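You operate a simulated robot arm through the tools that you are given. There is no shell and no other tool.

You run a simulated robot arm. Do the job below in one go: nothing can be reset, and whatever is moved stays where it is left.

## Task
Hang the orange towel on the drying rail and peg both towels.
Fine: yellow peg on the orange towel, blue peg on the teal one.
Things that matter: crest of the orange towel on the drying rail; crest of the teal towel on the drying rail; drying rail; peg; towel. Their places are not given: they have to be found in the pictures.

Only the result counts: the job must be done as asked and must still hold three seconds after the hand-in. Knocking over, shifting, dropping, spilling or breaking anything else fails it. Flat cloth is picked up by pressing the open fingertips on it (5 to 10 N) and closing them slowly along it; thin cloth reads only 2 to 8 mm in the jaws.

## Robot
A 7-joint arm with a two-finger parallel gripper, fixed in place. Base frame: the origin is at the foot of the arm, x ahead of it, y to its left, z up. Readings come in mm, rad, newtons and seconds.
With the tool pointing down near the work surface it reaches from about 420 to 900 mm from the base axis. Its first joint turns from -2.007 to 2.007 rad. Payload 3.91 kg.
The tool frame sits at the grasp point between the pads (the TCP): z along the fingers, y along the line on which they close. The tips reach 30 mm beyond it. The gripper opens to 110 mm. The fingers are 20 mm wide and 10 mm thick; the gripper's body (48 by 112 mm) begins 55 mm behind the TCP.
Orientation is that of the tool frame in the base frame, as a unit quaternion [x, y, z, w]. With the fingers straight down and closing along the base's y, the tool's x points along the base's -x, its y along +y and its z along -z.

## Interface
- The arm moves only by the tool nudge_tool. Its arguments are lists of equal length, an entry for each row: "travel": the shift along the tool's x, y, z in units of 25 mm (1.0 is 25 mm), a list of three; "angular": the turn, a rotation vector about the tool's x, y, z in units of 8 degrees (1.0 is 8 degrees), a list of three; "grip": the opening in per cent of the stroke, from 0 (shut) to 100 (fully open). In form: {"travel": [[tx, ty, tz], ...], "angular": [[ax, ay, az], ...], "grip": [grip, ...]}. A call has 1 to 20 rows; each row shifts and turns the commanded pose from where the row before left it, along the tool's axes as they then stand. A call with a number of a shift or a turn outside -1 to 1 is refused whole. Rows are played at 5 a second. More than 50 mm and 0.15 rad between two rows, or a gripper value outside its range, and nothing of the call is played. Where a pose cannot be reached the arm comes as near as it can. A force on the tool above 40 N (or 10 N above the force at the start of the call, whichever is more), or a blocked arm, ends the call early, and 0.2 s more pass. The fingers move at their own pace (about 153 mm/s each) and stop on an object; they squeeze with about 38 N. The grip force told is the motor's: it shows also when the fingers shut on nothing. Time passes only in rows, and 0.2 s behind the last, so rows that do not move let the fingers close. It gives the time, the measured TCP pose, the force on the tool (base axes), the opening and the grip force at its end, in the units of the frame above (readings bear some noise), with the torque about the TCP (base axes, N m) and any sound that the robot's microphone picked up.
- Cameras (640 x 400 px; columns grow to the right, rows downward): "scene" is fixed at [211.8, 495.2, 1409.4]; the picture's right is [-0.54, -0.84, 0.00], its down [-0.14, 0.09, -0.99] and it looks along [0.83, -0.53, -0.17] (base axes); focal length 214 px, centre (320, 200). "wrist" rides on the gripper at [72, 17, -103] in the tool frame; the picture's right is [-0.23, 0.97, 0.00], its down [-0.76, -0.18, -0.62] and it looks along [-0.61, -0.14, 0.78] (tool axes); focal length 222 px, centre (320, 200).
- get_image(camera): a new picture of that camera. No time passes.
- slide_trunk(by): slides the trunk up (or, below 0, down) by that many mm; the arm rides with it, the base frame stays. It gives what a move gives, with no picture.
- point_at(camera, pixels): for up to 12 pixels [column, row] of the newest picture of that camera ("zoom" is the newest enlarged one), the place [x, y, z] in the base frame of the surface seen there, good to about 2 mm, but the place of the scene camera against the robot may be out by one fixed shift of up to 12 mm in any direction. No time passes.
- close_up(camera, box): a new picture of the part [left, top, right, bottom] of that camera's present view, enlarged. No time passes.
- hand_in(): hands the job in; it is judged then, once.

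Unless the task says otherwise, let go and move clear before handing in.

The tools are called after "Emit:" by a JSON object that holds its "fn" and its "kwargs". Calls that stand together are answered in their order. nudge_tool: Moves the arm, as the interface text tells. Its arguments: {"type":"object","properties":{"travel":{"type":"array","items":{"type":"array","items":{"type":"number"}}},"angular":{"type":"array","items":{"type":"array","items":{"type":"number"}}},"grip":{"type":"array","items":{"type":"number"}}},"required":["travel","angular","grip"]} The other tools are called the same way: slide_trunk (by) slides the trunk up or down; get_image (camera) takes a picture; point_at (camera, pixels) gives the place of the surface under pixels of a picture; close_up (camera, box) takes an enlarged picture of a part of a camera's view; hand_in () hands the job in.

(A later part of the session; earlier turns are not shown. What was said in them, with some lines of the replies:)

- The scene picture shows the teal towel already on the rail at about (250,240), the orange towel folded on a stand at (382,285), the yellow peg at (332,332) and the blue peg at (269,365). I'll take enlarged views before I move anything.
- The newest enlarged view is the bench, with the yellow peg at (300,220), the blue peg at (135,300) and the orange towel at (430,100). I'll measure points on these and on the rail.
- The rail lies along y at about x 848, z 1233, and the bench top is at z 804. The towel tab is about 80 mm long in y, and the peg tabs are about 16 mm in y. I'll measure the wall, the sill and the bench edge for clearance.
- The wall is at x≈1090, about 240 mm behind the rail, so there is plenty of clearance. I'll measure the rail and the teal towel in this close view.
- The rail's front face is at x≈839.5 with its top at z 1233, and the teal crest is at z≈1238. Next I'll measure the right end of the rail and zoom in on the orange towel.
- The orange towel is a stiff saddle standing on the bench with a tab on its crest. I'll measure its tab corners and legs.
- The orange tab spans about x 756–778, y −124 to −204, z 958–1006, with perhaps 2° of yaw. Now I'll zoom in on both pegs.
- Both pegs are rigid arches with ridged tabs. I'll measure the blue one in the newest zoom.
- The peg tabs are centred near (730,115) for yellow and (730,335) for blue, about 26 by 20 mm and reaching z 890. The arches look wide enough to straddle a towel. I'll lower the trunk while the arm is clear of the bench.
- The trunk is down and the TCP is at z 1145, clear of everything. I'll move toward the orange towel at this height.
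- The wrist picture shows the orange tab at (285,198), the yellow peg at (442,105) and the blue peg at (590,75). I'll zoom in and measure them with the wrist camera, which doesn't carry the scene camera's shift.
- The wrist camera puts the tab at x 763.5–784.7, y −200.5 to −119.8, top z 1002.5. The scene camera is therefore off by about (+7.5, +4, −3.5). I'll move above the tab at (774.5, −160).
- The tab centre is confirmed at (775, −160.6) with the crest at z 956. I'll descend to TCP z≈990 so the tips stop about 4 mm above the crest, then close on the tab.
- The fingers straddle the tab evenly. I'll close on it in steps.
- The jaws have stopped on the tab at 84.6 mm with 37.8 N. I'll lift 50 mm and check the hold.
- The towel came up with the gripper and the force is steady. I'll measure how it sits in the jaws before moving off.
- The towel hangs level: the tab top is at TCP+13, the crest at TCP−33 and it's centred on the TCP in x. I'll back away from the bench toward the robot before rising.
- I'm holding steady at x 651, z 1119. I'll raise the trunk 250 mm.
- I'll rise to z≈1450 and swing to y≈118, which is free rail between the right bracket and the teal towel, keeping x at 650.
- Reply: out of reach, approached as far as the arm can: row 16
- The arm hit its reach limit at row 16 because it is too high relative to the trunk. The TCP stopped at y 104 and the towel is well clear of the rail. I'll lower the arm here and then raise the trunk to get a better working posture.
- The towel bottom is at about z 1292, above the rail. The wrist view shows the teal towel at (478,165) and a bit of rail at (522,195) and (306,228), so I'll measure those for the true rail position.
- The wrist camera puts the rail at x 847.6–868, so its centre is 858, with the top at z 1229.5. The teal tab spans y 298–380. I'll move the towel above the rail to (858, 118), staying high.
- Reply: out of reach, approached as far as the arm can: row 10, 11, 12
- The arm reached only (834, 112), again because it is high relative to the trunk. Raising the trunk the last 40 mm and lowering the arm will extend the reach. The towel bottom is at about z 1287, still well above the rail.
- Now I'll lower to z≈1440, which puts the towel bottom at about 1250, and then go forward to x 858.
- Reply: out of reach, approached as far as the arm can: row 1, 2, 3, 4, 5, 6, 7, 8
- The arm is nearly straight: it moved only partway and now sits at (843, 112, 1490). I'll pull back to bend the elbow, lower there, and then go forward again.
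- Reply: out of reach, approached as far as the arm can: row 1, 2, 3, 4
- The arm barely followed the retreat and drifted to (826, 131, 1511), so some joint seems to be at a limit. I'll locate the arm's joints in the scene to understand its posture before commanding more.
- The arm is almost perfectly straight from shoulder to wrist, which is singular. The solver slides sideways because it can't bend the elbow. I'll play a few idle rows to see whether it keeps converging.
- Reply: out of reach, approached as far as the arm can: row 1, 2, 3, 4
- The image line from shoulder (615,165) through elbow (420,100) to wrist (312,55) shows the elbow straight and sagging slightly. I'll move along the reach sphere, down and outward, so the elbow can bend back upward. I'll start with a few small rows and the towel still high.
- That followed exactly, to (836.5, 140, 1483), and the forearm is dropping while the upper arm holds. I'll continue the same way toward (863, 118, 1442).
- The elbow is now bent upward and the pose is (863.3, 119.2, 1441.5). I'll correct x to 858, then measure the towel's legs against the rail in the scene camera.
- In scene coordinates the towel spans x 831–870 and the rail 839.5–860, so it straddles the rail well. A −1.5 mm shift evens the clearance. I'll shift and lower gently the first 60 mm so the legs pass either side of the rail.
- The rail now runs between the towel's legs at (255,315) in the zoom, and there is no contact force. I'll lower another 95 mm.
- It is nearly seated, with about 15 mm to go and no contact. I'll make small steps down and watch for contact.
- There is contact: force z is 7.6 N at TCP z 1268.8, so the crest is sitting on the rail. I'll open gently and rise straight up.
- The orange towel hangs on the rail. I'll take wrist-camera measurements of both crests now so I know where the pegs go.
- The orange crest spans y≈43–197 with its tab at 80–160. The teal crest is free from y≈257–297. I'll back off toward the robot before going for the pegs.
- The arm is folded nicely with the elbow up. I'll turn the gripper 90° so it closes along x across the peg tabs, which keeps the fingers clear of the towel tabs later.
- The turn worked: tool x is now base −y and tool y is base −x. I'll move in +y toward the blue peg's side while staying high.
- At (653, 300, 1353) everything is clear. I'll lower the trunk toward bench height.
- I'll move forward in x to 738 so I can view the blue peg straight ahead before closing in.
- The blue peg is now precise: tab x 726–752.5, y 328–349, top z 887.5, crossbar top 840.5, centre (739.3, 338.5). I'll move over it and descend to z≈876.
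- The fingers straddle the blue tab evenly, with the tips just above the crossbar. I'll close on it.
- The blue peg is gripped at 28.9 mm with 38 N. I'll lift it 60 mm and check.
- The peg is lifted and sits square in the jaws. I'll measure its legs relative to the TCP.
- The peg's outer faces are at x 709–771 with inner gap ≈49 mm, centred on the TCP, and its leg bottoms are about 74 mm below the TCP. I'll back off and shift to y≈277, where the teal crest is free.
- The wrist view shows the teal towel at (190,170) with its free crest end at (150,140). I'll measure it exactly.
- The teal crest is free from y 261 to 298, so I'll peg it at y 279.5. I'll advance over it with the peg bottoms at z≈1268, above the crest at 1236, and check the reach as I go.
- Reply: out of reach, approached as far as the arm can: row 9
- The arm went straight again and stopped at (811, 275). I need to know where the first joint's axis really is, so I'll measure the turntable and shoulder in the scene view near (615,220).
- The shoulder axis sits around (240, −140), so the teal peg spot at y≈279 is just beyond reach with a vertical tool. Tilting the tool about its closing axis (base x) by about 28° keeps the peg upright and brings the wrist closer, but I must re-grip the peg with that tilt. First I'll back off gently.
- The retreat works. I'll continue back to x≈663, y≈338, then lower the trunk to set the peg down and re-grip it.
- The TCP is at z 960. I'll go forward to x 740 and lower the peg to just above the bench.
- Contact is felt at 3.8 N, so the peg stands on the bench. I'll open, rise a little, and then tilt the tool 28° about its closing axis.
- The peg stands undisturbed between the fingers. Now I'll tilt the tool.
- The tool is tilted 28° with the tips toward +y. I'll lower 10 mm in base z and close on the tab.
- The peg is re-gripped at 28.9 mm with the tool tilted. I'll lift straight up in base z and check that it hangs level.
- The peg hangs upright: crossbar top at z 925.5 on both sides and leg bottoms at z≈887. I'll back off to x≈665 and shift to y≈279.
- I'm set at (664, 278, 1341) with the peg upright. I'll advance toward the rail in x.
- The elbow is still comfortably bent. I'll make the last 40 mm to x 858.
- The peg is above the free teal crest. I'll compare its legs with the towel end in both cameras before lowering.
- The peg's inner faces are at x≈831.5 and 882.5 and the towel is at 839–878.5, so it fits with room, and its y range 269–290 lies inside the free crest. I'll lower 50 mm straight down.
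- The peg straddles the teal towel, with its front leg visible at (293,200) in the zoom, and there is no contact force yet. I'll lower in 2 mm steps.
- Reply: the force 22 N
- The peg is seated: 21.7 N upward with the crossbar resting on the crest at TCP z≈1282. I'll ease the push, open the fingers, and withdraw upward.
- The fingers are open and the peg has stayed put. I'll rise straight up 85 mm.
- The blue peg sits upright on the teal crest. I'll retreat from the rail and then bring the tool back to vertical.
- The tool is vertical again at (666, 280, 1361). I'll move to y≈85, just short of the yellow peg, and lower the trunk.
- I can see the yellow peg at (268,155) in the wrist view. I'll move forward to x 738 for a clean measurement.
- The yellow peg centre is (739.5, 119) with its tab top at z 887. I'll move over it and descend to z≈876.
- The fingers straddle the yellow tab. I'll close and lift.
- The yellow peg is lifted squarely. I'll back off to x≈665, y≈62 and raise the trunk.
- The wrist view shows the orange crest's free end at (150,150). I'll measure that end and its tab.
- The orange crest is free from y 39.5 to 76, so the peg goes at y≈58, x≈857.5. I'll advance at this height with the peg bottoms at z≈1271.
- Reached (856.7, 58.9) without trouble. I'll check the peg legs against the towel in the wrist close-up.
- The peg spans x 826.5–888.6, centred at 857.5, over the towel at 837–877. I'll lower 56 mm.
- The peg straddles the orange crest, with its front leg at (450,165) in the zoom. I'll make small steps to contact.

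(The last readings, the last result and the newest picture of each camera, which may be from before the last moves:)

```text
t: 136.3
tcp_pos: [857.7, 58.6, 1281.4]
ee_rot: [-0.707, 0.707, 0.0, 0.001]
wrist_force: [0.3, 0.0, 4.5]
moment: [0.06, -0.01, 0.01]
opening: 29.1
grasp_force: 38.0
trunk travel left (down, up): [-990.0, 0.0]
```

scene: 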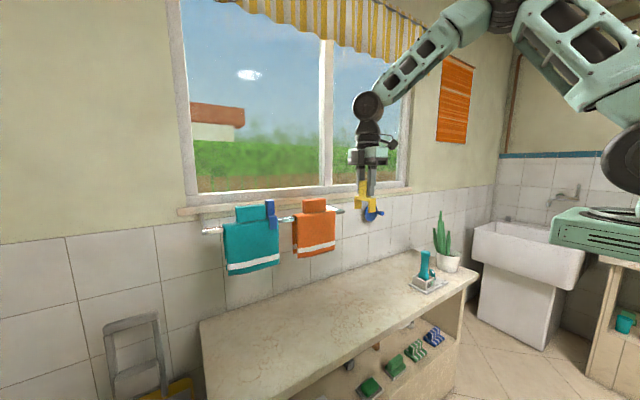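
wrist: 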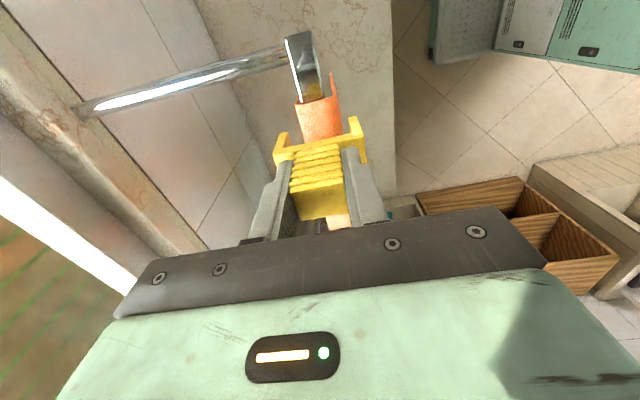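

Contact is just reached at 4.5 N. I'll press one more millimetre, then release and rise.

Emit:
{"fn": "nudge_tool", "kwargs": {"travel": [[0, 0, 0.04], [0, 0, 0], [0, 0, -0.03], [0, 0, 0], [0, 0, 0], [0, 0, 0], [0, 0, 0]], "angular": [[0, 0, 0], [0, 0, 0], [0, 0, 0], [0, 0, 0], [0, 0, 0], [0, 0, 0], [0, 0, 0]], "grip": [12, 12, 12, 28, 34, 44, 50]}}

Emit:
{"fn": "close_up", "kwargs": {"camera": "scene", "box": [240, 170, 360, 270]}}

```text
t: 137.9
tcp_pos: [858.1, 59.2, 1281.6]
ee_rot: [-0.707, 0.708, 0.0, 0.0]
wrist_force: [-0.3, -0.8, -0.2]
moment: [0.01, -0.01, 0.02]
opening: 54.7
grasp_force: 0.0
trunk travel left (down, up): [-990.0, 0.0]
```

```text
4.00 times, centred on (300, 220) of scene
```

zoom: 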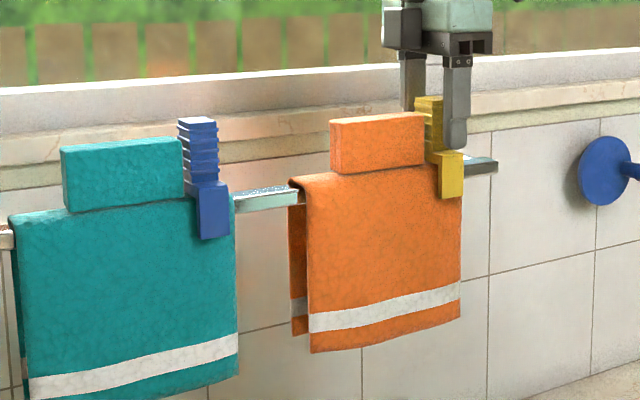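

The jaws are open and the yellow peg rests on the orange crest. I'll rise straight up and then move back from the rail.

Emit:
{"fn": "nudge_tool", "kwargs": {"travel": [[0, 0, -0.2], [0, 0, -0.4], [0, 0, -0.7], [0, 0, -0.8], [0, 0, -0.8], [0, 0, -0.3], [0, 0, 0]], "angular": [[0, 0, 0], [0, 0, 0], [0, 0, 0], [0, 0, 0], [0, 0, 0], [0, 0, 0], [0, 0, 0]], "grip": [50, 50, 50, 50, 50, 50, 50]}}

Emit:
{"fn": "nudge_tool", "kwargs": {"travel": [[0, 0.4, 0], [0, 0.7, 0], [0, 0.8, 0], [0, 0.8, 0], [0, 0.8, 0], [0, 0.8, 0], [0, 0.8, 0], [0, 0.8, 0], [0, 0.8, 0], [0, 0.6, 0], [0, 0.4, 0], [0, 0, 0]], "angular": [[0, 0, 0], [0, 0, 0], [0, 0, 0], [0, 0, 0], [0, 0, 0], [0, 0, 0], [0, 0, 0], [0, 0, 0], [0, 0, 0], [0, 0, 0], [0, 0, 0], [0, 0, 0]], "grip": [50, 50, 50, 50, 50, 50, 50, 50, 50, 50, 50, 50]}}

Emit:
{"fn": "get_image", "kwargs": {"camera": "scene"}}

Emit:
{"fn": "close_up", "kwargs": {"camera": "scene", "box": [200, 180, 360, 290]}}

Emit:
{"fn": "get_image", "kwargs": {"camera": "wrist"}}

```text
t: 139.5
tcp_pos: [857.1, 58.4, 1362.0]
ee_rot: [-0.707, 0.707, 0.0, 0.001]
wrist_force: [-0.2, 0.0, 0.2]
moment: [0.0, 0.04, -0.03]
opening: 54.9
grasp_force: 0.1
trunk travel left (down, up): [-990.0, 0.0]
```

```text
t: 142.1
tcp_pos: [665.3, 57.6, 1362.4]
ee_rot: [0.707, -0.707, -0.001, -0.001]
wrist_force: [1.0, 0.5, -0.2]
moment: [0.0, 0.01, -0.01]
opening: 55.0
grasp_force: 0.1
trunk travel left (down, up): [-990.0, 0.0]
```

```text
taken
```

scene: 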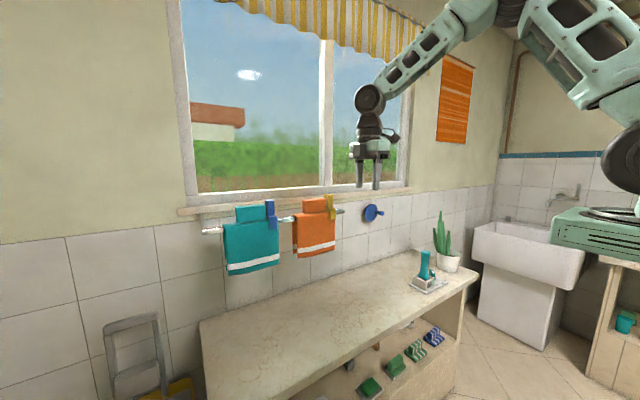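

```text
3.64 times, centred on (280, 235) of scene
```

zoom: 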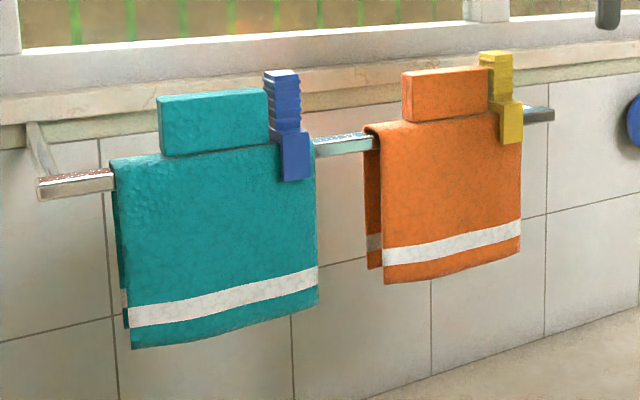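

```text
taken
```

wrist: 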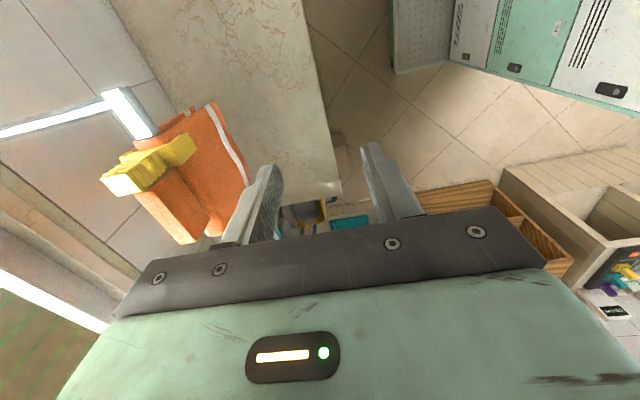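

Both pegs straddle their crests, blue at (288,130) and yellow at (505,100) in the zoom. I'll measure them to confirm they are fully seated and stable.

Emit:
{"fn": "close_up", "kwargs": {"camera": "scene", "box": [250, 190, 350, 250]}}

Emit:
{"fn": "nudge_tool", "kwargs": {"travel": [[0, 0, 0], [0, 0, 0], [0, 0, 0], [0, 0, 0], [0, 0, 0], [0, 0, 0], [0, 0, 0], [0, 0, 0], [0, 0, 0], [0, 0, 0], [0, 0, 0], [0, 0, 0], [0, 0, 0], [0, 0, 0], [0, 0, 0]], "angular": [[0, 0, 0], [0, 0, 0], [0, 0, 0], [0, 0, 0], [0, 0, 0], [0, 0, 0], [0, 0, 0], [0, 0, 0], [0, 0, 0], [0, 0, 0], [0, 0, 0], [0, 0, 0], [0, 0, 0], [0, 0, 0], [0, 0, 0]], "grip": [50, 50, 50, 50, 50, 50, 50, 50, 50, 50, 50, 50, 50, 50, 50]}}

Emit:
{"fn": "close_up", "kwargs": {"camera": "scene", "box": [250, 190, 350, 250]}}

```text
6.40 times, centred on (300, 220) of scene
```

zoom: 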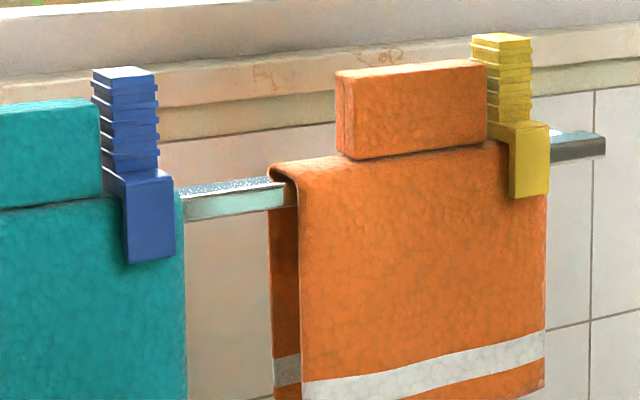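

```text
t: 145.3
tcp_pos: [665.1, 57.0, 1361.7]
ee_rot: [-0.707, 0.707, 0.001, 0.0]
wrist_force: [-0.3, -0.1, 0.5]
moment: [0.03, 0.0, 0.01]
opening: 55.1
grasp_force: 0.0
trunk travel left (down, up): [-990.0, 0.0]
```

```text
6.40 times, centred on (300, 220) of scene
```

zoom: 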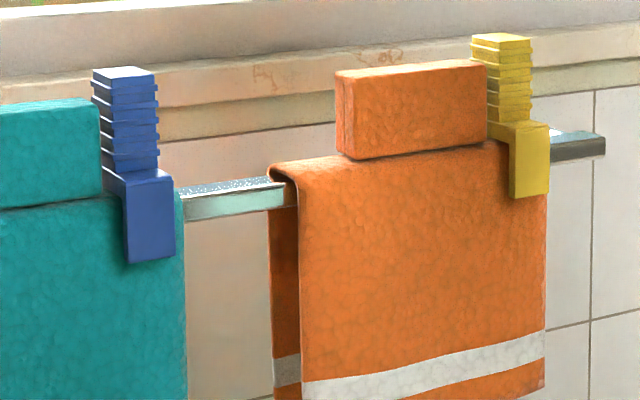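

Emit:
{"fn": "point_at", "kwargs": {"camera": "zoom", "pixels": [[125, 72], [145, 178], [150, 200], [148, 255], [105, 172], [502, 40], [530, 130], [530, 150], [530, 192], [500, 125], [420, 160], [60, 205]]}}

Emit:
{"fn": "close_up", "kwargs": {"camera": "wrist", "box": [90, 90, 250, 250]}}

```text
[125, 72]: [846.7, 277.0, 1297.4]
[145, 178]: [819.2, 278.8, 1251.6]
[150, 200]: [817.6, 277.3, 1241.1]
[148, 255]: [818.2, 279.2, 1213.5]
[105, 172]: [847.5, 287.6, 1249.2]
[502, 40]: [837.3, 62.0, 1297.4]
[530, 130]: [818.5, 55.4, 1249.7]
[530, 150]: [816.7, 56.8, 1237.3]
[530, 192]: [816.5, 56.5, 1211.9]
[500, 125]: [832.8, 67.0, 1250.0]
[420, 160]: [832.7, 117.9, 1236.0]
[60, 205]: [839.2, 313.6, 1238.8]
```

```text
2.50 times, centred on (170, 170) of wrist
```

zoom: 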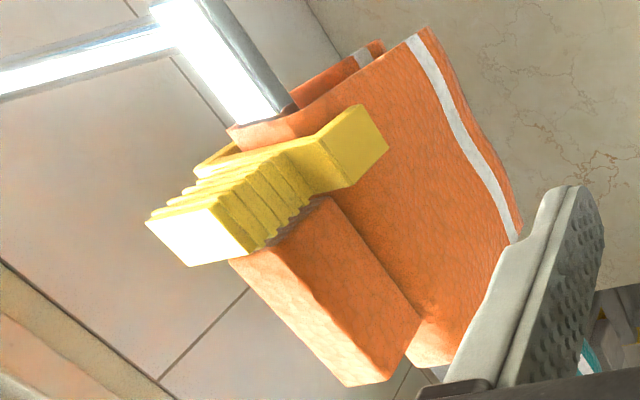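

Both pegs are seated at the same height (tops at z 1297, crossbars at z 1250) and did not move over three idle seconds. The orange towel hangs on the rail, yellow is on orange and blue on teal, and the arm is clear with its jaws open. I'm handing in.

Emit:
{"fn": "hand_in", "kwargs": {}}

```text
The job is handed in.
```

The orange towel now hangs on the drying rail. The yellow peg is on its crest and the blue peg is on the teal towel's crest.

- **Pegs:** Both are seated at the same height and did not move over a three-second wait before the hand-in.
- **Blue peg:** The teal towel was just out of reach with the gripper vertical. I set the blue peg back on the bench, re-gripped it with the tool tilted about 28°, and placed it upright on the crest.
- **Everything else:** Nothing else was touched. The arm was clear of the rail with its fingers open when I handed in.
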